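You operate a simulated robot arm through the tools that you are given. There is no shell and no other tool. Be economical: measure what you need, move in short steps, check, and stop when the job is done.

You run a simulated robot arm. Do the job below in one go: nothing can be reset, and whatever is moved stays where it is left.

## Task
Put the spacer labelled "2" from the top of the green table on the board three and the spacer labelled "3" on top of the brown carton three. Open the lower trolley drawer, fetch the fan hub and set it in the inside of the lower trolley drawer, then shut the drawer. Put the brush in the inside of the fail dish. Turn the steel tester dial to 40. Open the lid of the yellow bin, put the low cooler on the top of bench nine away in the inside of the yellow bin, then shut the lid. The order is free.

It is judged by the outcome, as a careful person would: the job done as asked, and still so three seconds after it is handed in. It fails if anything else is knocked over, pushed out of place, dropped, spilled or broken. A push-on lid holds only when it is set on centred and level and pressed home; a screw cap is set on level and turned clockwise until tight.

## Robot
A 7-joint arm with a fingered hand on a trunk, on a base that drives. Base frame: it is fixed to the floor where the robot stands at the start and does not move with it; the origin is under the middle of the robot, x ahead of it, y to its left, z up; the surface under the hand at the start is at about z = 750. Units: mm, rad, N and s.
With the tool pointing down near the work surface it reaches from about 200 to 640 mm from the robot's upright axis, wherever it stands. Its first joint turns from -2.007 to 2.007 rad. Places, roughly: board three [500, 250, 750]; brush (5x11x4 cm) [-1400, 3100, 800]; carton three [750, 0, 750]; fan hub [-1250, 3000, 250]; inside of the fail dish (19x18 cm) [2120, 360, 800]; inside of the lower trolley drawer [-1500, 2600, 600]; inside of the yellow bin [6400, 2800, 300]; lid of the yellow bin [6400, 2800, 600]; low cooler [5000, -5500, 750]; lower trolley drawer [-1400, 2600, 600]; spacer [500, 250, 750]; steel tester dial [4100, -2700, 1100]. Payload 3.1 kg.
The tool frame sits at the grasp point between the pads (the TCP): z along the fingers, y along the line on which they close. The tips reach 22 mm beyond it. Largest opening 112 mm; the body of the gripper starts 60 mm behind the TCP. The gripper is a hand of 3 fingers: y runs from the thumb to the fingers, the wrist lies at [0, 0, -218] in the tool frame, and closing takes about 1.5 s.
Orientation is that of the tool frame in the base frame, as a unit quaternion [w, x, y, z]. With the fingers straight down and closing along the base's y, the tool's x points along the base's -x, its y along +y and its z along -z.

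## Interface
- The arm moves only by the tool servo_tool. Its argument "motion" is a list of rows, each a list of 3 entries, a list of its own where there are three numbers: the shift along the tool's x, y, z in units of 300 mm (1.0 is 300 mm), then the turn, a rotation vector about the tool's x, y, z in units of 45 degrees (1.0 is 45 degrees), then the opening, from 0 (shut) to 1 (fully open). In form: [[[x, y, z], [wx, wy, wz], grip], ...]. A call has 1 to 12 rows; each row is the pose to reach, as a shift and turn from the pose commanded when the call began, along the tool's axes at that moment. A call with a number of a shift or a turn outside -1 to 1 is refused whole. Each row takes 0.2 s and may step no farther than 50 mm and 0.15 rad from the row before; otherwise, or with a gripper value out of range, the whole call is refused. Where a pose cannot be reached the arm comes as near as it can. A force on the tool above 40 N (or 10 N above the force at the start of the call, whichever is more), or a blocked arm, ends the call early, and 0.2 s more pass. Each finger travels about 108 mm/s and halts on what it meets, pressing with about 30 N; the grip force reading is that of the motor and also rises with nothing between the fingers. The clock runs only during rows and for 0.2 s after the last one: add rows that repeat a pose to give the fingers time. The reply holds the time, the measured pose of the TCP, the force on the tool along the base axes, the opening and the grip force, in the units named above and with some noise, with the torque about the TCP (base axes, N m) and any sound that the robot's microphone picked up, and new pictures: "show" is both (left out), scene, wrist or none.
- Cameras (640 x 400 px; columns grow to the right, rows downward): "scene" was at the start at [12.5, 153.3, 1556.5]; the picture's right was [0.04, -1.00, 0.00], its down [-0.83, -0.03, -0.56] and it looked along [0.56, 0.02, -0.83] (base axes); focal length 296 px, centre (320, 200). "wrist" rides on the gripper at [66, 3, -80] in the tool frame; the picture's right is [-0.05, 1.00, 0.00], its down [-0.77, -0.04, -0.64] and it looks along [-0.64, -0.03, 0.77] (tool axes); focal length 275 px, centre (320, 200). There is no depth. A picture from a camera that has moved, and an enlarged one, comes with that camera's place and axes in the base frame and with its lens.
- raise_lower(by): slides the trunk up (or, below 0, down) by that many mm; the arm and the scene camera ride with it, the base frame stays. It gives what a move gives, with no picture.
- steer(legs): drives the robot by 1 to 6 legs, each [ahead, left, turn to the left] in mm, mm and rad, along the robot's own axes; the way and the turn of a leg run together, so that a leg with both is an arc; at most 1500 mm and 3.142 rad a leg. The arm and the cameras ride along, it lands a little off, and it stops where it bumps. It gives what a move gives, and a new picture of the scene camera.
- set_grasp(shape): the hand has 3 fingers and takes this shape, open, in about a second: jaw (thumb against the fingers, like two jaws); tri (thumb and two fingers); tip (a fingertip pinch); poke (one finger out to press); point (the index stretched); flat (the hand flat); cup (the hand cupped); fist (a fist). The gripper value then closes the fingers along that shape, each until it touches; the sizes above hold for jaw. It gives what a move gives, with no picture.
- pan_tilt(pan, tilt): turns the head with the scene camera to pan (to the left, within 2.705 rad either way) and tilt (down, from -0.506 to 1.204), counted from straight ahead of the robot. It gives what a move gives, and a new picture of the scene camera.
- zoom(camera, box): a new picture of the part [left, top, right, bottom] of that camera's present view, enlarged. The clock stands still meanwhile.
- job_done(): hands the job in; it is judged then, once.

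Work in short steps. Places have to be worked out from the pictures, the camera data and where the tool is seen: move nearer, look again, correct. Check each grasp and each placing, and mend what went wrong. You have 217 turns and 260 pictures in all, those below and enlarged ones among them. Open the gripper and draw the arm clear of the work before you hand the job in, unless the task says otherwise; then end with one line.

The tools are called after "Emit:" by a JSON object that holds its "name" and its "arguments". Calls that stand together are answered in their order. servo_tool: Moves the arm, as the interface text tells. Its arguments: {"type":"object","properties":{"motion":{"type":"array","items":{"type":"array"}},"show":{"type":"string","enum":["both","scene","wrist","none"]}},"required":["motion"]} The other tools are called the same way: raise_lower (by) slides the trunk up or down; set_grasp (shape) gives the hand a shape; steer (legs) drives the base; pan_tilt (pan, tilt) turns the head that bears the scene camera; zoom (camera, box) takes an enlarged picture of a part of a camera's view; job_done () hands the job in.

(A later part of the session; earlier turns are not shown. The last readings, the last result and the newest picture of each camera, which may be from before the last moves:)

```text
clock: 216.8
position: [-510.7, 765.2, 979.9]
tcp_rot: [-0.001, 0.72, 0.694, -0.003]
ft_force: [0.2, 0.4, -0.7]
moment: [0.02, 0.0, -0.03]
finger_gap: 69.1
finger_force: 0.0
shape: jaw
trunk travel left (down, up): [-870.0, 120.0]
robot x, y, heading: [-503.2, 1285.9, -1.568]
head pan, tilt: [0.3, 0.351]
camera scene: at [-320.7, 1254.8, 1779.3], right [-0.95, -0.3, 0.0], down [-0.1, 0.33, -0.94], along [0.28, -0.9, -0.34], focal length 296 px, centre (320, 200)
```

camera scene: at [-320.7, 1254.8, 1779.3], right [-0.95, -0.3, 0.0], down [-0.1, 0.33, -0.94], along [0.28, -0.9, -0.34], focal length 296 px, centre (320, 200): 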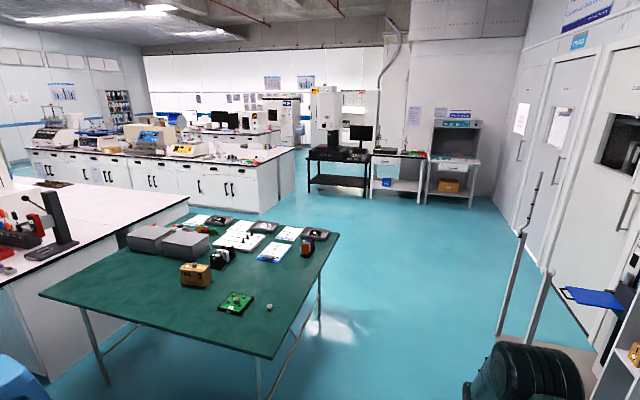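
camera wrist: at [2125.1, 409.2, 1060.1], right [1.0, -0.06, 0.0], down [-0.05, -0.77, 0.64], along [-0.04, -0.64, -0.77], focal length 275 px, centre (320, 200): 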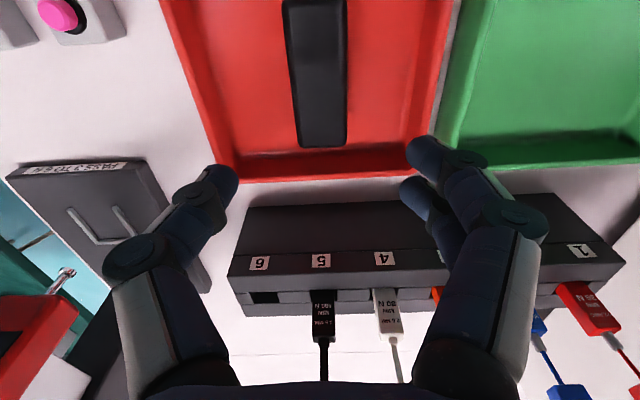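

The lane is clear. I drive down past the table and turn into the aisle toward bench with the steel tester.

Emit:
{"name": "steer", "arguments": {"legs": [[1400, 75, 0], [1390, 75, 0], [0, 0, 1.568], [1500, 0, 0], [1500, 0, 0]]}}

Emit:
{"name": "pan_tilt", "arguments": {"pan": -0.6, "tilt": 0.3}}

```text
clock: 248.2
position: [3171.0, -1606.7, 980.8]
tcp_rot: [0.001, 0.032, 0.999, -0.003]
ft_force: [-0.1, 0.1, 0.4]
moment: [-0.02, 0.0, 0.01]
finger_gap: 68.9
finger_force: 0.1
shape: jaw
trunk travel left (down, up): [-870.0, 120.0]
robot x, y, heading: [2651.1, -1585.5, -0.028]
head pan, tilt: [0.3, 0.351]
camera scene: at [2683.9, -1407.0, 1779.4], right [0.27, -0.96, 0.0], down [-0.33, -0.09, -0.94], along [0.9, 0.25, -0.34], focal length 296 px, centre (320, 200)
```

scene: 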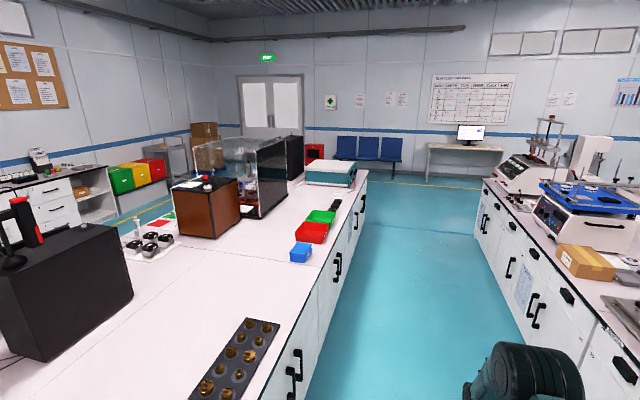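

```text
clock: 249.3
position: [3169.6, -1606.4, 980.0]
tcp_rot: [0.001, 0.032, 0.999, -0.002]
ft_force: [0.0, -0.5, -0.3]
moment: [0.02, 0.02, 0.0]
finger_gap: 69.0
finger_force: 0.0
shape: jaw
trunk travel left (down, up): [-870.0, 120.0]
robot x, y, heading: [2650.1, -1583.3, -0.023]
head pan, tilt: [-0.6, 0.3]
camera scene: at [2669.9, -1486.8, 1784.1], right [-0.59, -0.81, 0.0], down [-0.24, 0.17, -0.96], along [0.77, -0.56, -0.3], focal length 296 px, centre (320, 200)
```

scene: 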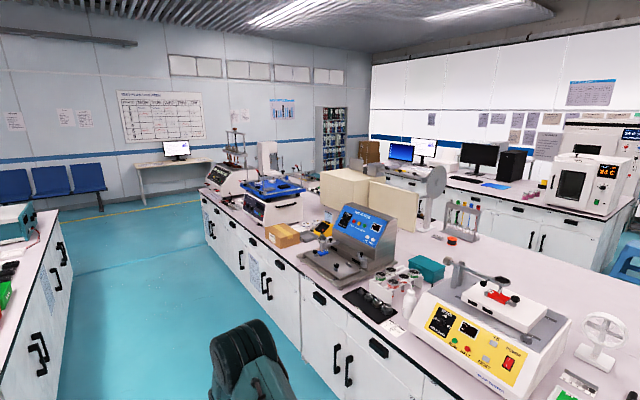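

The steel tester must be the silver machine with the blue panel. I zoom on it.

Emit:
{"name": "zoom", "arguments": {"camera": "scene", "box": [280, 160, 480, 285]}}

```text
3.20 times, centred on (380, 222) of scene
camera zoom: at [2669.9, -1486.8, 1784.1], right [-0.59, -0.81, 0.0], down [-0.24, 0.17, -0.96], along [0.77, -0.56, -0.3], focal length 948 px, centre (128, 128)
```

zoom: 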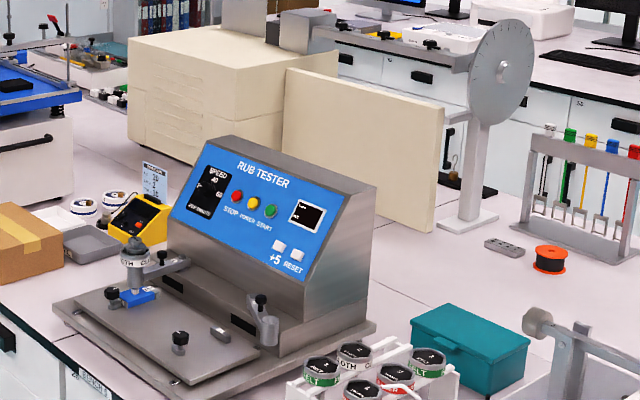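

It is a "RUB TESTER" with a speed dial at the panel's left. I drive up in front of it and face it.

Emit:
{"name": "steer", "arguments": {"legs": [[1400, 0, 0], [0, 0, -1.548]]}}

Emit:
{"name": "pan_tilt", "arguments": {"pan": 0.0, "tilt": 0.6}}

```text
clock: 260.1
position: [4014.8, -2156.0, 979.3]
tcp_rot: [0.0, 0.732, 0.681, -0.003]
ft_force: [0.8, -0.4, -0.4]
moment: [-0.02, 0.01, 0.02]
finger_gap: 68.9
finger_force: 0.1
shape: jaw
trunk travel left (down, up): [-870.0, 120.0]
robot x, y, heading: [4040.8, -1635.1, -1.606]
head pan, tilt: [-0.6, 0.3]
camera scene: at [4142.5, -1657.5, 1784.1], right [-0.8, 0.59, 0.0], down [0.18, 0.24, -0.96], along [-0.57, -0.77, -0.3], focal length 296 px, centre (320, 200)
```

scene: 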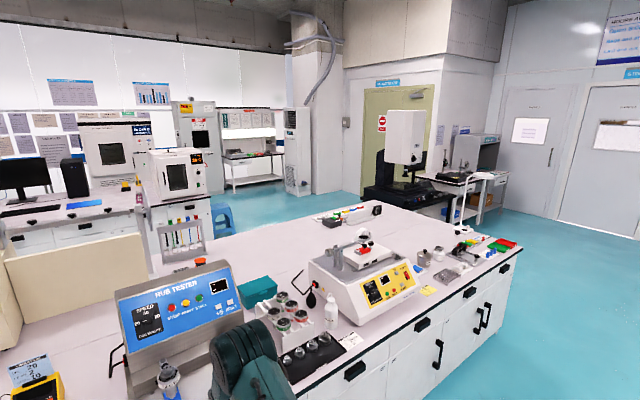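

```text
clock: 261.1
position: [4013.5, -2155.8, 980.1]
tcp_rot: [0.001, 0.731, 0.682, -0.002]
ft_force: [0.4, 0.1, -0.7]
moment: [0.01, 0.0, -0.04]
finger_gap: 68.9
finger_force: 0.1
shape: jaw
trunk travel left (down, up): [-870.0, 120.0]
robot x, y, heading: [4039.1, -1633.0, -1.605]
head pan, tilt: [0.0, 0.6]
camera scene: at [4194.7, -1670.7, 1756.7], right [-1.0, 0.04, 0.0], down [0.02, 0.56, -0.83], along [-0.03, -0.82, -0.56], focal length 296 px, centre (320, 200)
```

scene: 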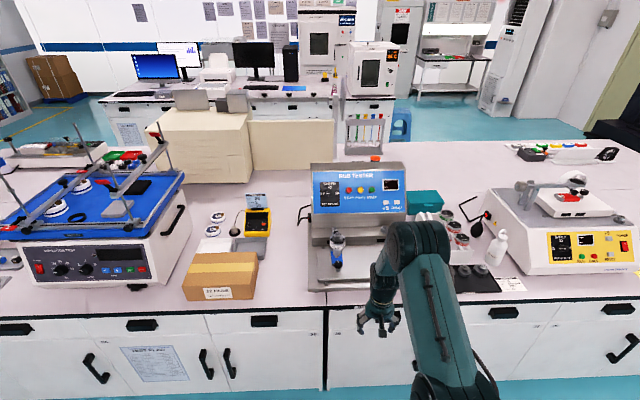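

Emit:
{"name": "zoom", "arguments": {"camera": "scene", "box": [295, 150, 425, 232]}}

Emit:
{"name": "zoom", "arguments": {"camera": "scene", "box": [0, 220, 190, 340]}}

```text
4.88 times, centred on (360, 191) of scene
camera zoom: at [4194.7, -1670.7, 1756.7], right [-1.0, 0.04, 0.0], down [0.02, 0.56, -0.83], along [-0.03, -0.82, -0.56], focal length 1445 px, centre (125, 244)
```

zoom: 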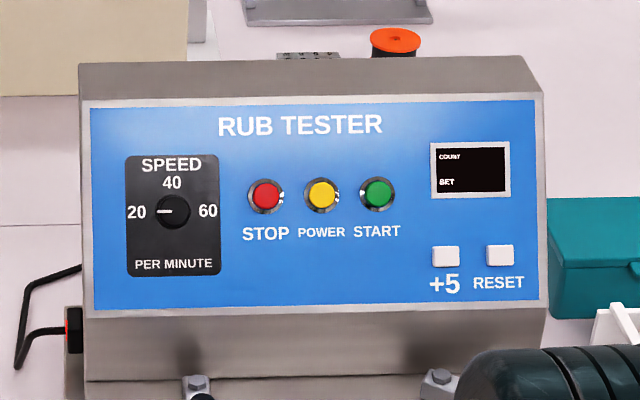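

```text
3.33 times, centred on (95, 280) of scene
camera zoom: at [4194.7, -1670.7, 1756.7], right [-1.0, 0.04, 0.0], down [0.02, 0.56, -0.83], along [-0.03, -0.82, -0.56], focal length 987 px, centre (1070, -67)
```

zoom: 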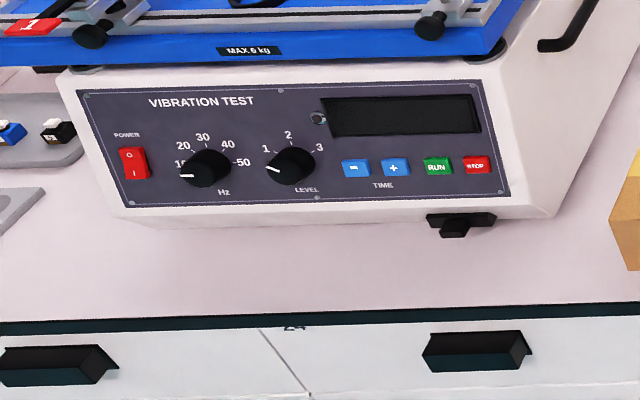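

The rub tester's speed dial points to 20 at about (4116,-2700,1088), on a panel leaning back about 31°; it must turn 90° clockwise to 40. I pitch the hand to face the panel.

Emit:
{"name": "servo_tool", "arguments": {"motion": [[[0, 0, -0.08], [0, -0.16, -0.02], 0.6], [[0, 0, -0.16], [0, -0.33, -0.04], 0.6], [[0, 0, -0.24], [0, -0.49, -0.07], 0.6], [[0, 0, -0.32], [0, -0.655, -0.089], 0.6], [[0, 0, -0.4], [0, -0.82, -0.089], 0.6], [[0, 0, -0.4], [0, -0.98, -0.089], 0.6]], "show": "none"}}

```text
clock: 262.5
position: [4013.4, -2154.6, 1101.4]
tcp_rot: [0.256, 0.654, 0.656, -0.277]
ft_force: [0.3, 0.3, 0.8]
moment: [-0.03, 0.01, 0.0]
finger_gap: 67.5
finger_force: 0.0
shape: jaw
out of reach, approached as far as the arm can: row 2
trunk travel left (down, up): [-870.0, 120.0]
robot x, y, heading: [4044.9, -1636.5, -1.606]
head pan, tilt: [0.0, 0.6]
```

Now the remaining pitch, then I drive closer and line up with the dial.

Emit:
{"name": "servo_tool", "arguments": {"motion": [[[0, 0, 0], [0, -0.16, 0], 0.6], [[0, 0, 0], [0, -0.32, 0], 0.6]], "show": "none"}}

Emit:
{"name": "steer", "arguments": {"legs": [[300, 100, 0.035]]}}

Emit:
{"name": "zoom", "arguments": {"camera": "wrist", "box": [0, 0, 640, 400]}}

```text
clock: 263.1
position: [4013.5, -2156.5, 1100.5]
tcp_rot: [0.336, 0.614, 0.62, -0.356]
ft_force: [0.3, 0.3, -0.7]
moment: [0.0, 0.01, 0.0]
finger_gap: 67.5
finger_force: 0.0
shape: jaw
trunk travel left (down, up): [-870.0, 120.0]
robot x, y, heading: [4038.5, -1633.5, -1.607]
head pan, tilt: [0.0, 0.6]
```

```text
clock: 265.2
position: [4132.1, -2457.3, 1100.0]
tcp_rot: [0.342, 0.603, 0.63, -0.351]
ft_force: [0.2, 0.4, 0.5]
moment: [-0.03, 0.0, -0.03]
finger_gap: 67.4
finger_force: 0.1
shape: jaw
trunk travel left (down, up): [-870.0, 120.0]
robot x, y, heading: [4139.7, -1934.9, -1.573]
head pan, tilt: [0.0, 0.6]
camera scene: at [4293.1, -1966.0, 1756.6], right [-1.0, 0.0, 0.0], down [0.0, 0.57, -0.82], along [0.0, -0.82, -0.57], focal length 296 px, centre (320, 200)
```

scene: 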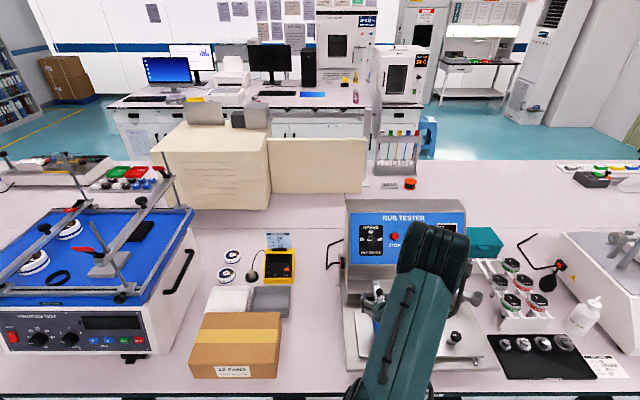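

```text
1.00 times, centred on (320, 200) of wrist (not enlarged: the box is as wide or as high as the picture)
camera zoom: at [4130.6, -2353.4, 1084.5], right [1.0, 0.0, 0.01], down [-0.01, 0.14, 0.99], along [0.0, -0.99, 0.14], focal length 275 px, centre (320, 200)
```

zoom: 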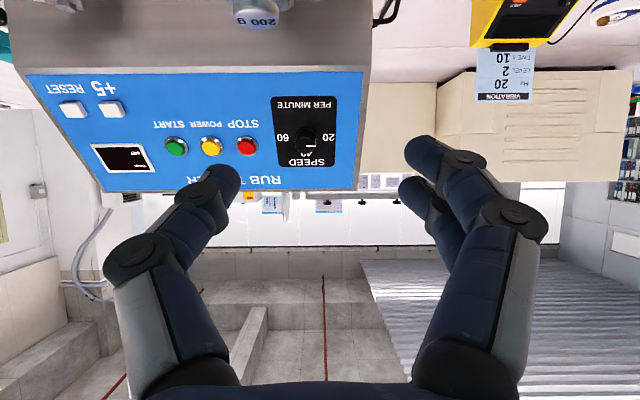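

Triangulated: the knob is at about (4111,-2747,1058). I drive 90 mm closer and extend the hand to a standoff, then look again.

Emit:
{"name": "steer", "arguments": {"legs": [[90, 0, 0]]}}

Emit:
{"name": "servo_tool", "arguments": {"motion": [[[0, -0.035, 0], [0, 0, 0], 0.6], [[-0.06, -0.07, 0.1], [0, 0, 0], 0.6], [[-0.12, -0.07, 0.2], [0, 0, 0], 0.6], [[-0.18, -0.07, 0.29], [0, 0, 0], 0.6], [[-0.18, -0.07, 0.29], [0, 0, 0], 0.6]], "show": "wrist"}}

```text
clock: 266.3
position: [4129.9, -2547.4, 1100.3]
tcp_rot: [0.341, 0.603, 0.63, -0.35]
ft_force: [0.5, -0.7, -0.1]
moment: [0.0, -0.01, 0.0]
finger_gap: 67.2
finger_force: 0.1
shape: jaw
trunk travel left (down, up): [-870.0, 120.0]
robot x, y, heading: [4140.7, -2026.8, -1.573]
head pan, tilt: [0.0, 0.6]
camera scene: at [4293.0, -2056.9, 1756.6], right [-1.0, 0.0, 0.0], down [0.0, 0.57, -0.82], along [0.0, -0.82, -0.57], focal length 296 px, centre (320, 200)
```

scene: 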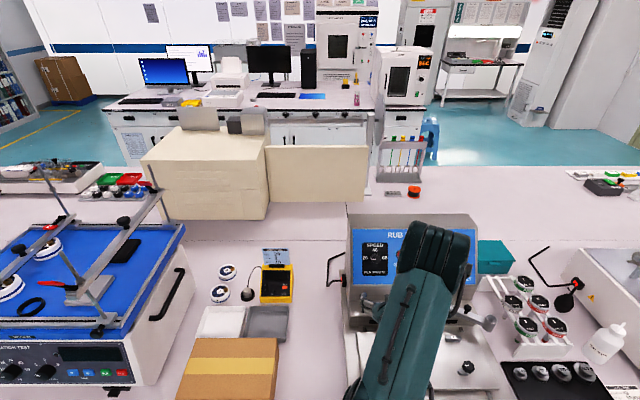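

```text
clock: 267.5
position: [4114.0, -2649.4, 1103.1]
tcp_rot: [0.342, 0.603, 0.63, -0.351]
ft_force: [0.8, 0.8, 0.2]
moment: [-0.05, -0.03, 0.0]
finger_gap: 67.4
finger_force: 0.0
shape: jaw
trunk travel left (down, up): [-870.0, 120.0]
robot x, y, heading: [4140.0, -2025.4, -1.567]
head pan, tilt: [0.0, 0.6]
camera wrist: at [4112.9, -2545.7, 1086.6], right [1.0, 0.0, 0.01], down [-0.01, 0.14, 0.99], along [0.0, -0.99, 0.14], focal length 275 px, centre (320, 200)
```

wrist: 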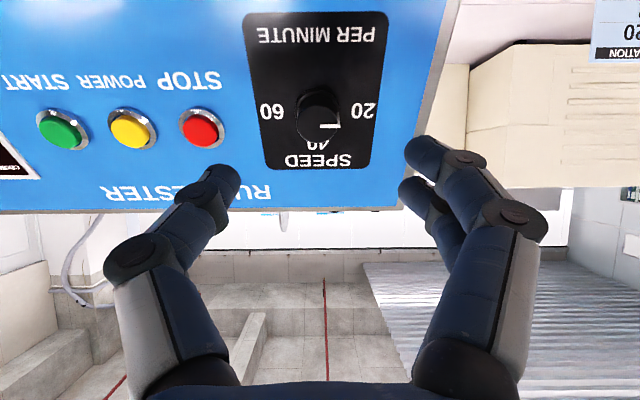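

The knob is confirmed at (4113,-2747,1058). I pre-rotate the hand -45° about its axis and align with the knob axis at a standoff.

Emit:
{"name": "servo_tool", "arguments": {"motion": [[[-0.01, 0, 0.02], [0, 0, -0.17], 0.6], [[-0.02, 0, 0.04], [0, 0, -0.34], 0.6], [[-0.03, -0.003, 0.06], [0, 0, -0.51], 0.6], [[-0.041, -0.007, 0.08], [0, 0, -0.68], 0.6], [[-0.041, -0.007, 0.1], [0, 0, -0.84], 0.6], [[-0.041, -0.007, 0.12], [0, 0, -1.0], 0.6], [[-0.041, -0.007, 0.12], [0, 0, -1.0], 0.6]], "show": "wrist"}}

```text
clock: 269.1
position: [4111.1, -2688.1, 1092.6]
tcp_rot: [0.181, 0.315, 0.814, -0.454]
ft_force: [-0.6, 0.5, 0.6]
moment: [-0.03, 0.01, -0.03]
finger_gap: 67.8
finger_force: 0.0
shape: jaw
trunk travel left (down, up): [-870.0, 120.0]
robot x, y, heading: [4138.4, -2021.4, -1.569]
head pan, tilt: [0.0, 0.6]
camera wrist: at [4064.4, -2594.2, 1093.8], right [0.71, 0.37, -0.6], down [0.54, 0.26, 0.8], along [0.45, -0.89, -0.01], focal length 275 px, centre (320, 200)
```

wrist: 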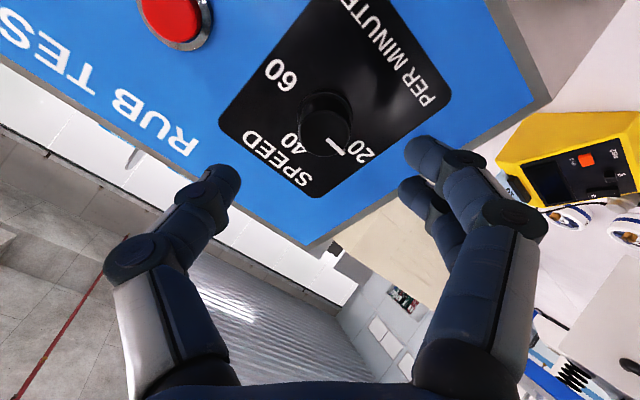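

The knob lies right on the hand's axis, its front ~56 mm ahead of the TCP. I advance 47 mm and close on it.

Emit:
{"name": "servo_tool", "arguments": {"motion": [[[0, 0.006, 0.06], [0, 0, 0], 0.6], [[0, 0.006, 0.11], [0, 0, 0], 0.6], [[0, 0.006, 0.14], [0, 0, 0], 0.6], [[0, 0.006, 0.157], [0, 0, 0], 0.6], [[0, 0.006, 0.157], [0, 0, 0], 0.6]], "show": "wrist"}}

```text
clock: 270.3
position: [4111.6, -2727.6, 1067.9]
tcp_rot: [0.182, 0.316, 0.812, -0.455]
ft_force: [-0.2, 0.0, 0.0]
moment: [0.03, 0.04, 0.0]
finger_gap: 67.7
finger_force: 0.1
shape: jaw
trunk travel left (down, up): [-870.0, 120.0]
robot x, y, heading: [4137.2, -2024.8, -1.571]
head pan, tilt: [0.0, 0.6]
camera wrist: at [4065.4, -2633.7, 1068.7], right [0.71, 0.37, -0.6], down [0.54, 0.26, 0.8], along [0.45, -0.89, -0.01], focal length 275 px, centre (320, 200)
```

wrist: 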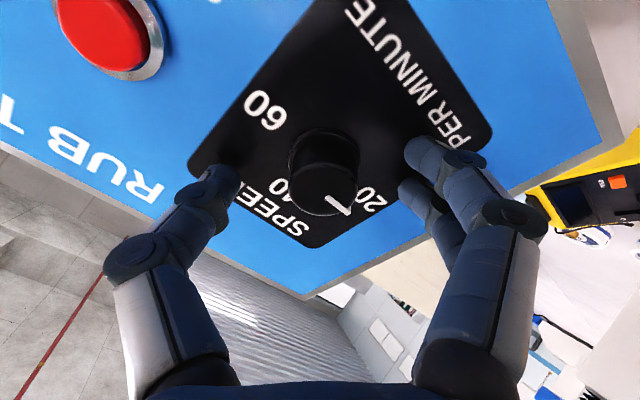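

Knob front is 11 mm ahead, panel about 33 mm. I advance 6 mm more and close.

Emit:
{"name": "servo_tool", "arguments": {"motion": [[[0, 0.006, 0.02], [0, 0, 0], 0.6], [[0, 0.006, 0.02], [0, 0, 0], 0.0], [[0, 0.006, 0.02], [0, 0, 0], 0.0], [[0, 0.006, 0.02], [0, 0, 0], 0.0], [[0, 0.006, 0.02], [0, 0, 0], 0.0], [[0, 0.006, 0.02], [0, 0, 0], 0.0]], "show": "wrist"}}

```text
clock: 271.7
position: [4111.2, -2729.3, 1066.8]
tcp_rot: [0.183, 0.316, 0.81, -0.459]
ft_force: [-8.8, -3.7, 25.6]
moment: [-0.5, 0.19, -0.28]
finger_gap: 16.5
finger_force: 30.3
shape: jaw
trunk travel left (down, up): [-870.0, 120.0]
robot x, y, heading: [4140.7, -2022.5, -1.574]
head pan, tilt: [0.0, 0.6]
camera wrist: at [4063.5, -2635.5, 1067.3], right [0.71, 0.36, -0.6], down [0.54, 0.27, 0.8], along [0.45, -0.89, 0.0], focal length 275 px, centre (320, 200)
```

wrist: 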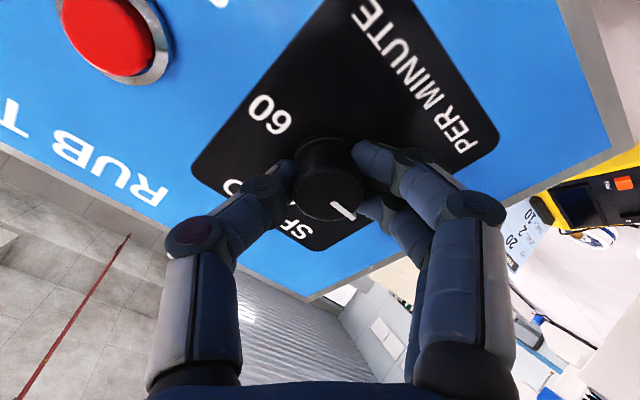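

The knob is gripped, with a sideways load suggesting I'm ~3 mm off along the closing axis. I ease that and turn clockwise 45°.

Emit:
{"name": "servo_tool", "arguments": {"motion": [[[0, -0.01, 0], [0, 0, 0], 0.0], [[0, -0.01, 0], [0, 0, 0.16], 0.0], [[0, -0.01, 0], [0, 0, 0.33], 0.0], [[0, -0.01, 0], [0, 0, 0.5], 0.0], [[0, -0.01, 0], [0, 0, 0.67], 0.0], [[0, -0.01, 0], [0, 0, 0.84], 0.0], [[0, -0.01, 0], [0, 0, 1.0], 0.0]], "show": "wrist"}}

```text
clock: 273.3
position: [4107.7, -2728.1, 1067.3]
tcp_rot: [0.343, 0.605, 0.627, -0.35]
ft_force: [-17.3, 10.6, 12.1]
moment: [-0.07, 0.48, -0.53]
finger_gap: 16.5
finger_force: 29.8
shape: jaw
trunk travel left (down, up): [-870.0, 120.0]
robot x, y, heading: [4139.2, -2024.5, -1.573]
head pan, tilt: [0.0, 0.6]
camera wrist: at [4107.4, -2624.4, 1051.2], right [1.0, 0.0, 0.02], down [-0.02, 0.14, 0.99], along [0.0, -0.99, 0.14], focal length 275 px, centre (320, 200)
```

wrist: 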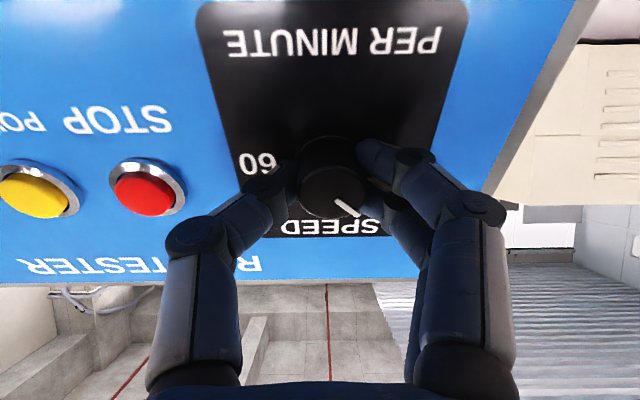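

The pointer turned with the hand by 45°. I continue the remaining 45°, easing the offset.

Emit:
{"name": "servo_tool", "arguments": {"motion": [[[0, -0.008, 0], [0, 0, 0.16], 0.0], [[0, -0.012, 0], [0, 0, 0.33], 0.0], [[0, -0.012, 0], [0, 0, 0.5], 0.0], [[0, -0.012, 0], [0, 0, 0.67], 0.0], [[0, -0.012, 0], [0, 0, 0.84], 0.0], [[0, -0.012, 0], [0, 0, 1.0], 0.0], [[0, -0.012, 0], [0, 0, 1.0], 0.0]], "show": "wrist"}}

```text
clock: 274.9
position: [4106.2, -2725.3, 1065.5]
tcp_rot: [0.448, 0.8, 0.35, -0.192]
ft_force: [-11.6, 29.5, -14.7]
moment: [0.76, 0.53, -0.33]
finger_gap: 16.3
finger_force: 29.6
shape: jaw
trunk travel left (down, up): [-870.0, 120.0]
robot x, y, heading: [4137.0, -2024.0, -1.571]
head pan, tilt: [0.0, 0.6]
camera wrist: at [4152.7, -2632.8, 1067.1], right [0.7, -0.37, 0.61], down [-0.56, 0.25, 0.79], along [-0.45, -0.89, -0.03], focal length 275 px, centre (320, 200)
```

wrist: 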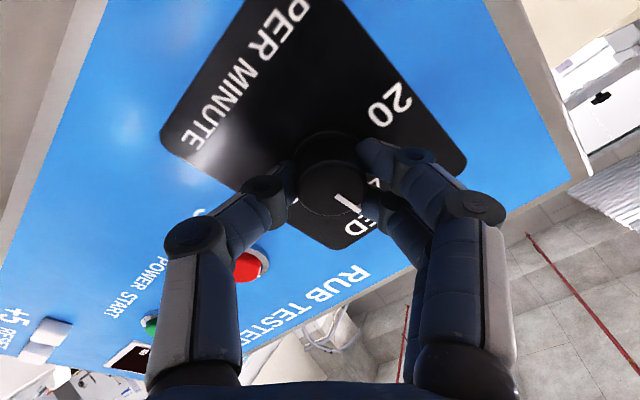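

About 90° of hand turn done. I open the fingers and back off to check the pointer.

Emit:
{"name": "servo_tool", "arguments": {"motion": [[[0, 0, 0], [0, 0, 0], 0.3], [[0, 0, 0], [0, 0, 0], 0.6], [[0, 0, 0], [0, 0, 0], 0.6], [[0, 0, -0.1], [0, 0, 0], 0.6], [[0, 0, -0.2], [0, 0, 0], 0.6], [[0, 0, -0.2], [0, 0, 0], 0.6]], "show": "wrist"}}

Emit:
{"name": "zoom", "arguments": {"camera": "wrist", "box": [220, 50, 440, 190]}}

```text
clock: 276.3
position: [4110.0, -2681.5, 1095.8]
tcp_rot: [0.449, 0.799, 0.351, -0.194]
ft_force: [-0.6, -0.2, -0.2]
moment: [-0.03, 0.01, 0.0]
finger_gap: 66.8
finger_force: 0.0
shape: jaw
trunk travel left (down, up): [-870.0, 120.0]
robot x, y, heading: [4140.6, -2026.6, -1.569]
head pan, tilt: [0.0, 0.6]
camera wrist: at [4156.2, -2588.3, 1097.1], right [0.7, -0.37, 0.61], down [-0.55, 0.26, 0.79], along [-0.45, -0.89, -0.02], focal length 275 px, centre (320, 200)
```

wrist: 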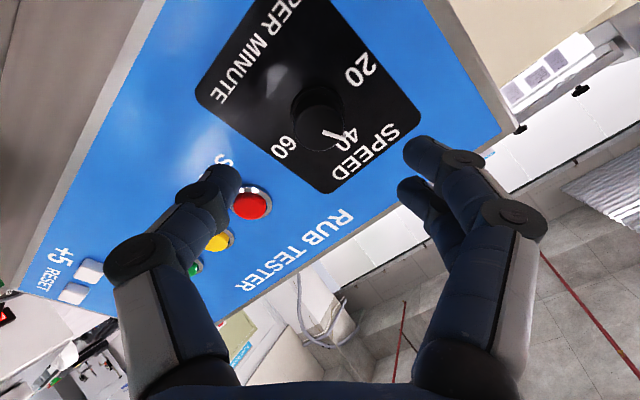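

```text
2.86 times, centred on (330, 120) of wrist
camera zoom: at [4156.2, -2588.3, 1097.1], right [0.7, -0.37, 0.61], down [-0.55, 0.26, 0.79], along [-0.45, -0.89, -0.02], focal length 786 px, centre (291, 429)
```

zoom: 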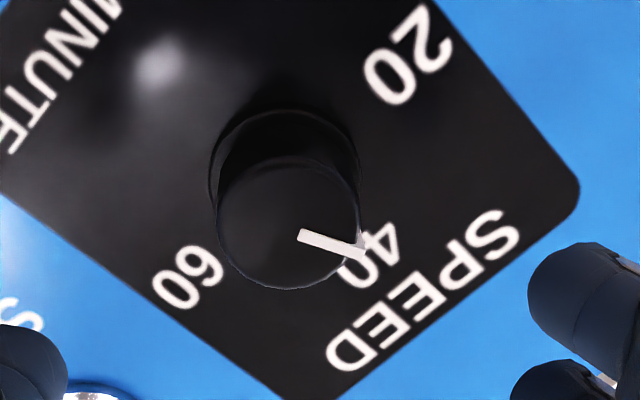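

The pointer is about 30° short of 40 (some slip). I turn the hand back 30°, re-approach on axis, and grip again.

Emit:
{"name": "servo_tool", "arguments": {"motion": [[[0, 0, 0], [0, 0, -0.17], 0.6], [[0, 0, 0], [0, 0, -0.34], 0.6], [[0, 0, 0], [0, 0, -0.51], 0.6], [[0, 0, 0], [0, 0, -0.67], 0.6], [[0, 0, 0.08], [0, 0, -0.67], 0.6], [[0, 0, 0.15], [0, 0, -0.67], 0.6], [[0, 0, 0.15], [0, 0, -0.67], 0.6]], "show": "wrist"}}

```text
clock: 277.9
position: [4109.4, -2720.5, 1073.4]
tcp_rot: [0.385, 0.679, 0.547, -0.304]
ft_force: [-1.0, 0.3, -0.2]
moment: [-0.01, 0.03, -0.04]
finger_gap: 67.0
finger_force: 0.1
shape: jaw
trunk travel left (down, up): [-870.0, 120.0]
robot x, y, heading: [4137.1, -2024.9, -1.571]
head pan, tilt: [0.0, 0.6]
camera wrist: at [4125.6, -2617.5, 1059.4], right [0.96, -0.13, 0.23], down [-0.21, 0.15, 0.97], along [-0.16, -0.98, 0.12], focal length 275 px, centre (320, 200)
```

wrist: 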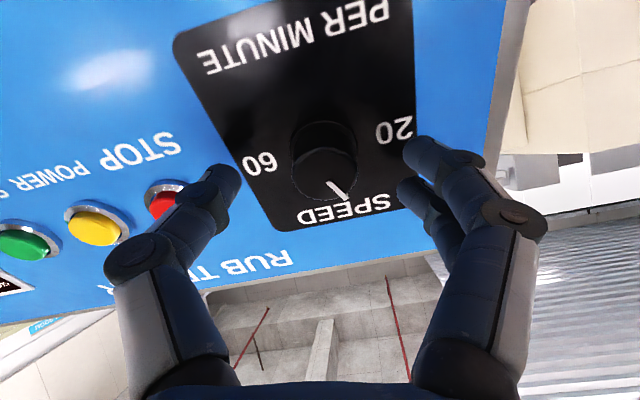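

I advance 13 mm more and close on the knob.

Emit:
{"name": "servo_tool", "arguments": {"motion": [[[0, 0.004, 0.025], [0, 0, 0], 0.6], [[0, 0.004, 0.043], [0, 0, 0], 0.6], [[0, 0.004, 0.043], [0, 0, 0], 0.0], [[0, 0.004, 0.043], [0, 0, 0], 0.0], [[0, 0.004, 0.043], [0, 0, 0], 0.0], [[0, 0.004, 0.043], [0, 0, 0], 0.0], [[0, 0.004, 0.043], [0, 0, 0], 0.0]], "show": "wrist"}}

```text
clock: 279.5
position: [4111.5, -2729.3, 1068.2]
tcp_rot: [0.387, 0.677, 0.547, -0.304]
ft_force: [5.8, -2.9, 19.0]
moment: [-0.4, -0.12, 0.15]
finger_gap: 17.0
finger_force: 30.2
shape: jaw
trunk travel left (down, up): [-870.0, 120.0]
robot x, y, heading: [4138.5, -2024.1, -1.576]
head pan, tilt: [0.0, 0.6]
camera wrist: at [4128.5, -2627.1, 1055.0], right [0.97, -0.13, 0.23], down [-0.21, 0.16, 0.97], along [-0.16, -0.98, 0.13], focal length 275 px, centre (320, 200)
```

wrist: 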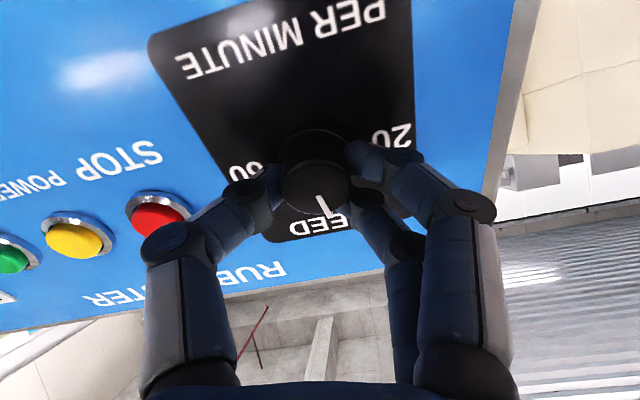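

The pointer seems ~15–20° short now. I turn clockwise 18° and look.

Emit:
{"name": "servo_tool", "arguments": {"motion": [[[0, 0, 0], [0, 0, 0.14], 0.0], [[0, 0, 0], [0, 0, 0.28], 0.0], [[0, 0, 0], [0, 0, 0.42], 0.0], [[0, 0, 0], [0, 0, 0.42], 0.0]], "show": "wrist"}}

```text
clock: 280.5
position: [4109.7, -2728.6, 1069.2]
tcp_rot: [0.43, 0.759, 0.427, -0.238]
ft_force: [1.8, -3.3, 20.4]
moment: [-0.47, -0.08, 0.08]
finger_gap: 16.2
finger_force: 29.7
shape: jaw
trunk travel left (down, up): [-870.0, 120.0]
robot x, y, heading: [4139.2, -2025.5, -1.57]
head pan, tilt: [0.0, 0.6]
camera wrist: at [4146.5, -2631.2, 1062.8], right [0.83, -0.29, 0.48], down [-0.44, 0.21, 0.87], along [-0.35, -0.93, 0.05], focal length 275 px, centre (320, 200)
```

wrist: 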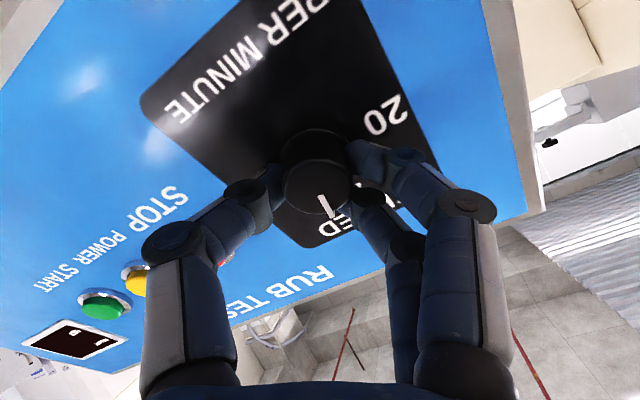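

The pointer looks near the 40 direction. I release and back off to verify.

Emit:
{"name": "servo_tool", "arguments": {"motion": [[[0, 0, 0], [0, 0, 0], 0.3], [[0, 0, 0], [0, 0, 0], 0.6], [[0, 0, 0], [0, 0, 0], 0.6], [[0, 0, -0.1], [0, 0, 0], 0.6], [[0, 0, -0.2], [0, 0, 0], 0.6], [[0, 0, -0.2], [0, 0, 0], 0.6]], "show": "none"}}

Emit:
{"name": "zoom", "arguments": {"camera": "wrist", "box": [220, 50, 440, 190]}}

Emit:
{"name": "zoom", "arguments": {"camera": "scene", "box": [340, 215, 420, 290]}}

```text
clock: 281.9
position: [4108.6, -2680.9, 1095.9]
tcp_rot: [0.429, 0.759, 0.429, -0.236]
ft_force: [-0.7, 0.5, 0.3]
moment: [0.02, -0.01, 0.0]
finger_gap: 67.3
finger_force: 0.1
shape: jaw
trunk travel left (down, up): [-870.0, 120.0]
robot x, y, heading: [4139.2, -2026.3, -1.57]
head pan, tilt: [0.0, 0.6]
```

```text
2.86 times, centred on (330, 120) of wrist
camera zoom: at [4145.8, -2583.2, 1091.1], right [0.83, -0.29, 0.48], down [-0.44, 0.21, 0.87], along [-0.35, -0.94, 0.04], focal length 786 px, centre (291, 429)
```

zoom: 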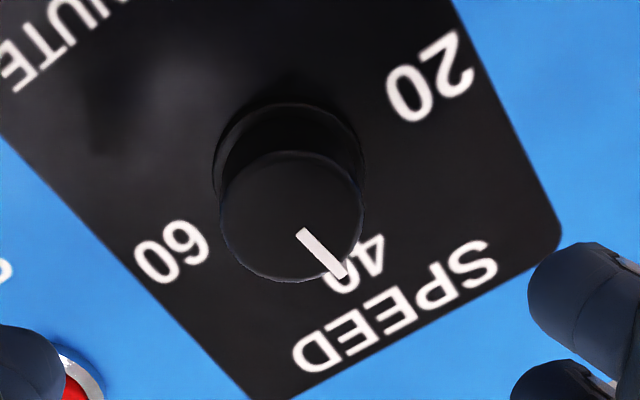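

```text
5.33 times, centred on (380, 252) of scene
camera zoom: at [4292.6, -2057.6, 1756.6], right [-1.0, 0.0, 0.0], down [0.0, 0.57, -0.82], along [0.0, -0.82, -0.57], focal length 1580 px, centre (0, -80)
```

zoom: 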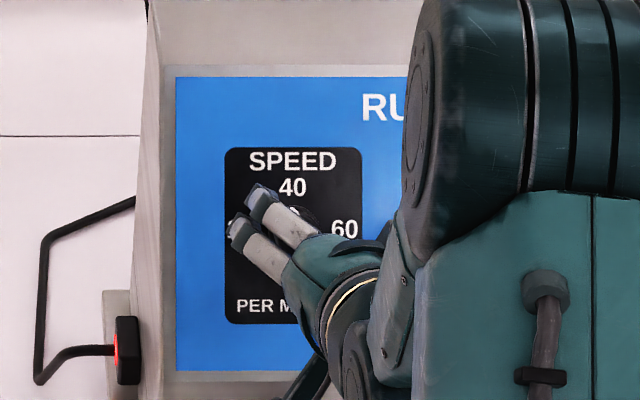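

The pointer is about 12° short. I re-grip at this orientation and turn 13° more.

Emit:
{"name": "servo_tool", "arguments": {"motion": [[[0, 0.003, 0.1], [0, 0, 0], 0.6], [[0, 0.003, 0.17], [0, 0, 0], 0.6], [[0, 0.003, 0.195], [0, 0, 0], 0.6], [[0, 0.003, 0.195], [0, 0, 0], 0.0], [[0, 0.003, 0.195], [0, 0, 0], 0.0], [[0, 0.003, 0.195], [0, 0, 0], 0.0], [[0, 0.003, 0.195], [0, 0, 0], 0.0], [[0, 0.003, 0.195], [0, 0, 0], 0.0], [[0, 0.003, 0.195], [0, 0, 0.15], 0.0], [[0, 0.003, 0.195], [0, 0, 0.28], 0.0], [[0, 0.003, 0.195], [0, 0, 0.28], 0.0]], "show": "wrist"}}

Emit:
{"name": "servo_tool", "arguments": {"motion": [[[0, 0, 0], [0, 0, 0], 0.3], [[0, 0, 0], [0, 0, 0], 0.6], [[0, 0, 0], [0, 0, 0], 0.6], [[0, 0, -0.1], [0, 0, 0], 0.6], [[0, 0, -0.2], [0, 0, 0], 0.6], [[0, 0, -0.2], [0, 0, 0], 0.6]], "show": "none"}}

Emit:
{"name": "zoom", "arguments": {"camera": "wrist", "box": [220, 50, 440, 190]}}

```text
clock: 284.3
position: [4109.7, -2729.5, 1069.4]
tcp_rot: [0.455, 0.801, 0.341, -0.189]
ft_force: [2.4, -9.9, 24.3]
moment: [-0.54, -0.13, 0.19]
finger_gap: 11.5
finger_force: 29.8
shape: jaw
trunk travel left (down, up): [-870.0, 120.0]
robot x, y, heading: [4138.8, -2027.2, -1.574]
head pan, tilt: [0.0, 0.6]
camera wrist: at [4158.4, -2636.9, 1072.4], right [0.68, -0.37, 0.63], down [-0.57, 0.27, 0.78], along [-0.46, -0.89, -0.03], focal length 275 px, centre (320, 200)
```

wrist: 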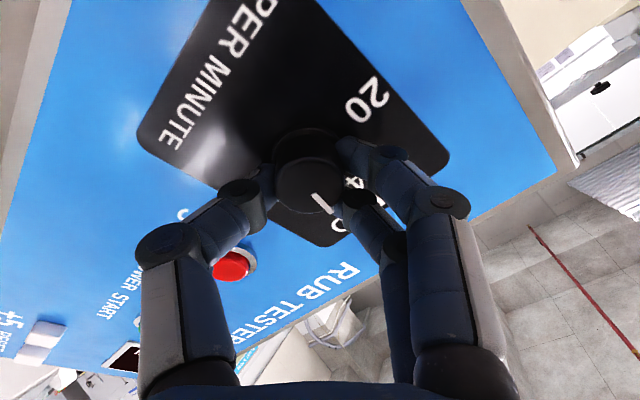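

```text
clock: 285.7
position: [4110.7, -2681.9, 1096.2]
tcp_rot: [0.451, 0.802, 0.342, -0.188]
ft_force: [0.2, 1.2, 0.3]
moment: [0.02, 0.01, -0.01]
finger_gap: 66.8
finger_force: 0.0
shape: jaw
trunk travel left (down, up): [-870.0, 120.0]
robot x, y, heading: [4136.7, -2024.6, -1.566]
head pan, tilt: [0.0, 0.6]
```

```text
2.86 times, centred on (330, 120) of wrist
camera zoom: at [4159.3, -2588.8, 1099.7], right [0.69, -0.38, 0.62], down [-0.57, 0.26, 0.78], along [-0.46, -0.89, -0.03], focal length 786 px, centre (291, 429)
```

zoom: 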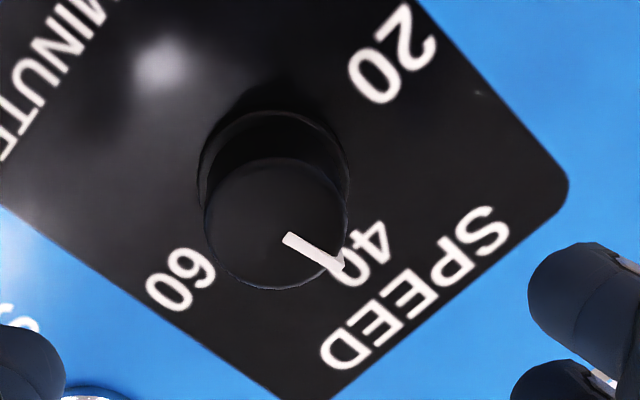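

The grip slipped off-centre. I turn back 22°, shift the hand ~4 mm so the knob sits deeper between the pads, and grip again.

Emit:
{"name": "servo_tool", "arguments": {"motion": [[[0, 0, 0], [0, 0, -0.17], 0.6], [[0, 0, 0], [0, 0, -0.34], 0.6], [[0, 0, 0], [0, 0, -0.5], 0.6], [[0, 0, 0], [0, 0, -0.5], 0.6]], "show": "none"}}

Emit:
{"name": "servo_tool", "arguments": {"motion": [[[-0.013, -0.003, 0.1], [0, 0, 0], 0.6], [[-0.013, -0.003, 0.17], [0, 0, 0], 0.6], [[-0.013, -0.003, 0.195], [0, 0, 0], 0.6], [[-0.013, -0.003, 0.195], [0, 0, 0], 0.0], [[-0.013, -0.003, 0.195], [0, 0, 0], 0.0], [[-0.013, -0.003, 0.195], [0, 0, 0], 0.0], [[-0.013, -0.003, 0.195], [0, 0, 0], 0.0], [[-0.013, -0.003, 0.195], [0, 0, 0], 0.0]], "show": "wrist"}}

```text
clock: 286.7
position: [4111.6, -2679.8, 1098.3]
tcp_rot: [0.407, 0.72, 0.492, -0.273]
ft_force: [0.6, 0.0, -0.6]
moment: [0.0, 0.03, -0.02]
finger_gap: 66.8
finger_force: 0.1
shape: jaw
trunk travel left (down, up): [-870.0, 120.0]
robot x, y, heading: [4139.7, -2024.4, -1.569]
head pan, tilt: [0.0, 0.6]
```

```text
clock: 288.5
position: [4103.9, -2730.8, 1072.0]
tcp_rot: [0.406, 0.721, 0.49, -0.274]
ft_force: [-6.0, -3.6, 2.5]
moment: [0.01, 0.03, -0.02]
finger_gap: 9.0
finger_force: 29.8
shape: jaw
trunk travel left (down, up): [-870.0, 120.0]
robot x, y, heading: [4143.4, -2022.6, -1.575]
head pan, tilt: [0.0, 0.6]
camera wrist: at [4133.0, -2630.1, 1061.5], right [0.91, -0.21, 0.36], down [-0.32, 0.18, 0.93], along [-0.26, -0.96, 0.09], focal length 275 px, centre (320, 200)
```

wrist: 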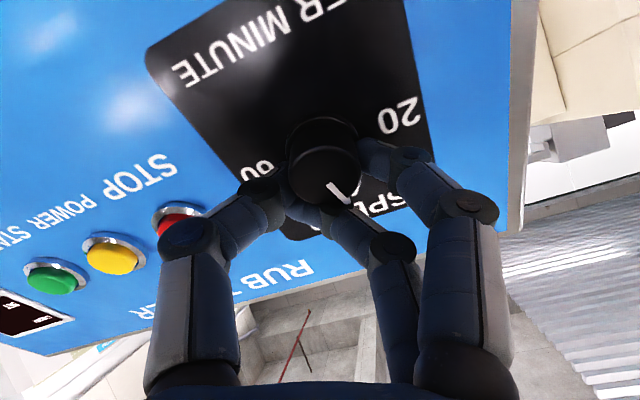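

That shifted the wrong way (gap 9). I open, move back ~5 mm the other way, and close again.

Emit:
{"name": "servo_tool", "arguments": {"motion": [[[0, 0, 0], [0, 0, 0], 0.4], [[0, 0, 0], [0, 0, 0], 0.6], [[0.018, 0.003, 0], [0, 0, 0], 0.6], [[0.018, 0.003, 0], [0, 0, 0], 0.6], [[0.018, 0.003, 0], [0, 0, 0], 0.0], [[0.018, 0.003, 0], [0, 0, 0], 0.0], [[0.018, 0.003, 0], [0, 0, 0], 0.0], [[0.018, 0.003, 0], [0, 0, 0], 0.0], [[0.018, 0.003, 0], [0, 0, 0], 0.0]], "show": "wrist"}}

```text
clock: 290.5
position: [4110.3, -2727.0, 1067.5]
tcp_rot: [0.406, 0.721, 0.491, -0.272]
ft_force: [0.2, -2.9, 2.4]
moment: [-0.07, -0.01, -0.01]
finger_gap: 17.3
finger_force: 29.7
shape: jaw
trunk travel left (down, up): [-870.0, 120.0]
robot x, y, heading: [4141.3, -2027.5, -1.571]
head pan, tilt: [0.0, 0.6]
camera wrist: at [4137.4, -2626.9, 1057.0], right [0.91, -0.21, 0.35], down [-0.32, 0.17, 0.93], along [-0.26, -0.96, 0.09], focal length 275 px, centre (320, 200)
```

wrist: 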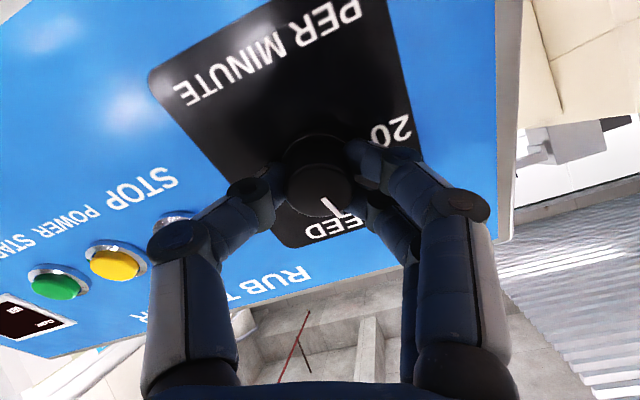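

Good centred grip (17.3 mm, little side load). I turn 18° clockwise.

Emit:
{"name": "servo_tool", "arguments": {"motion": [[[0, 0, 0], [0, 0, 0.1], 0.0], [[0, 0, 0], [0, 0, 0.2], 0.0], [[0, 0, 0], [0, 0, 0.3], 0.0], [[0, 0, 0], [0, 0, 0.4], 0.0], [[0, 0, 0], [0, 0, 0.4], 0.0], [[0, 0, 0], [0, 0, 0.4], 0.3], [[0, 0, 0], [0, 0, 0.4], 0.6], [[0, 0, 0], [0, 0, 0.4], 0.6], [[0, 0, -0.1], [0, 0, 0.4], 0.6], [[0, 0, -0.2], [0, 0, 0.4], 0.6], [[0, 0, -0.2], [0, 0, 0.4], 0.6]], "show": "none"}}

Emit:
{"name": "zoom", "arguments": {"camera": "wrist", "box": [220, 50, 440, 190]}}

```text
clock: 292.9
position: [4110.3, -2675.8, 1098.3]
tcp_rot: [0.444, 0.788, 0.373, -0.205]
ft_force: [-1.2, 0.5, -0.8]
moment: [-0.03, -0.01, 0.0]
finger_gap: 66.6
finger_force: 0.1
shape: jaw
trunk travel left (down, up): [-870.0, 120.0]
robot x, y, heading: [4141.3, -2026.1, -1.574]
head pan, tilt: [0.0, 0.6]
```

```text
2.86 times, centred on (330, 120) of wrist
camera zoom: at [4154.7, -2581.1, 1097.9], right [0.74, -0.35, 0.58], down [-0.52, 0.24, 0.82], along [-0.42, -0.91, 0.0], focal length 786 px, centre (291, 429)
```

zoom: 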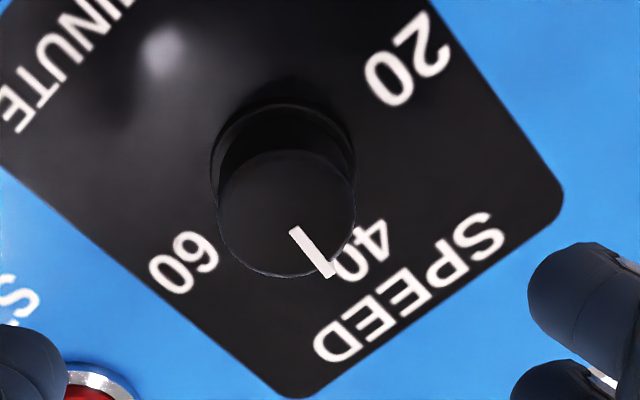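

Now ~6° short by estimate. I back the robot off sideways to check the dial squarely with the scene camera.

Emit:
{"name": "steer", "arguments": {"legs": [[-120, 0, 0], [0, -230, 0]]}}

Emit:
{"name": "zoom", "arguments": {"camera": "wrist", "box": [0, 0, 640, 400]}}

```text
clock: 295.5
position: [3881.7, -2554.8, 1098.0]
tcp_rot: [0.444, 0.789, 0.372, -0.206]
ft_force: [0.8, -0.4, -0.1]
moment: [0.0, 0.04, 0.01]
finger_gap: 66.6
finger_force: 0.1
shape: jaw
trunk travel left (down, up): [-870.0, 120.0]
robot x, y, heading: [3910.4, -1902.2, -1.575]
head pan, tilt: [0.0, 0.6]
camera scene: at [4065.2, -1936.1, 1756.6], right [-1.0, 0.0, 0.0], down [0.0, 0.57, -0.82], along [0.0, -0.82, -0.57], focal length 296 px, centre (320, 200)
```

scene: 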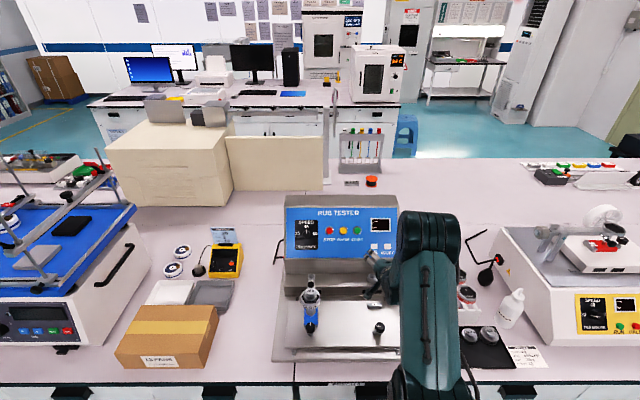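

```text
1.00 times, centred on (320, 200) of wrist (not enlarged: the box is as wide or as high as the picture)
camera zoom: at [3926.3, -2460.4, 1098.2], right [0.74, -0.35, 0.58], down [-0.52, 0.24, 0.82], along [-0.42, -0.91, 0.0], focal length 275 px, centre (320, 200)
```

zoom: 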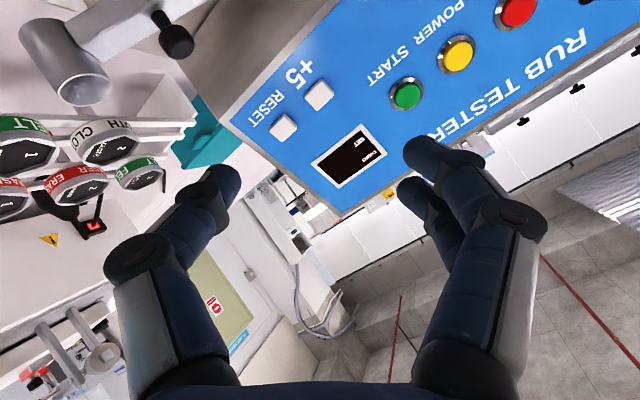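

Emit:
{"name": "zoom", "arguments": {"camera": "scene", "box": [285, 205, 335, 255]}}

```text
8.00 times, centred on (310, 230) of scene
camera zoom: at [4065.2, -1936.1, 1756.6], right [-1.0, 0.0, 0.0], down [0.0, 0.57, -0.82], along [0.0, -0.82, -0.57], focal length 2370 px, centre (400, -40)
```

zoom: 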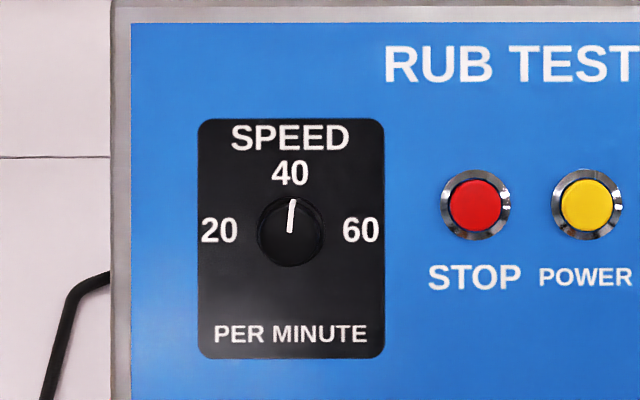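

Emit:
{"name": "zoom", "arguments": {"camera": "scene", "box": [300, 220, 330, 240]}}

```text
16.00 times, centred on (315, 230) of scene
camera zoom: at [4065.2, -1936.1, 1756.6], right [-1.0, 0.0, 0.0], down [0.0, 0.57, -0.82], along [0.0, -0.82, -0.57], focal length 4740 px, centre (400, -280)
```

zoom: 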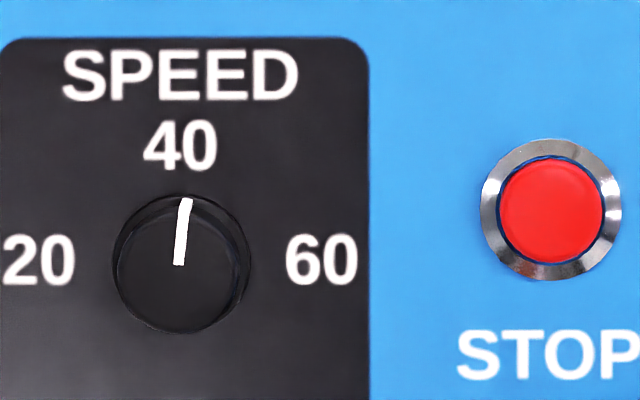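

The pointer overshoots 40 by ~7.5°. I return to correct it with a small counter-clockwise turn.

Emit:
{"name": "steer", "arguments": {"legs": [[0, 230, 0], [120, 0, 0]]}}

Emit:
{"name": "zoom", "arguments": {"camera": "wrist", "box": [0, 0, 640, 400]}}

```text
clock: 298.1
position: [4114.0, -2674.9, 1098.9]
tcp_rot: [0.444, 0.787, 0.374, -0.206]
ft_force: [-0.4, -0.1, 0.2]
moment: [-0.01, 0.0, 0.05]
finger_gap: 66.5
finger_force: 0.0
shape: jaw
trunk travel left (down, up): [-870.0, 120.0]
robot x, y, heading: [4139.9, -2023.2, -1.568]
head pan, tilt: [0.0, 0.6]
camera scene: at [4295.2, -2054.5, 1756.7], right [-1.0, 0.0, 0.0], down [0.0, 0.56, -0.83], along [0.0, -0.83, -0.56], focal length 296 px, centre (320, 200)
```

scene: 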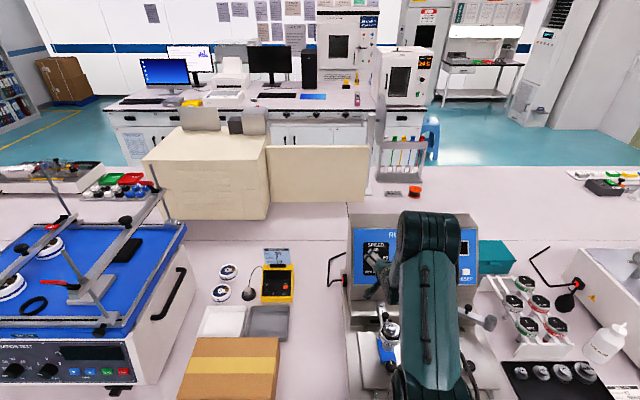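

```text
1.00 times, centred on (320, 200) of wrist (not enlarged: the box is as wide or as high as the picture)
camera zoom: at [4158.1, -2579.4, 1098.4], right [0.74, -0.34, 0.58], down [-0.52, 0.24, 0.82], along [-0.42, -0.91, 0.0], focal length 275 px, centre (320, 200)
```

zoom: 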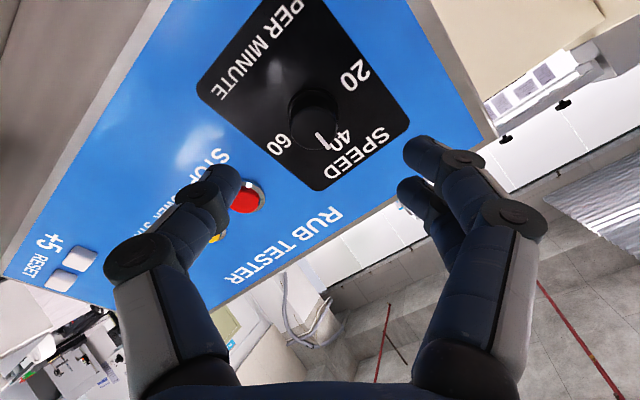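

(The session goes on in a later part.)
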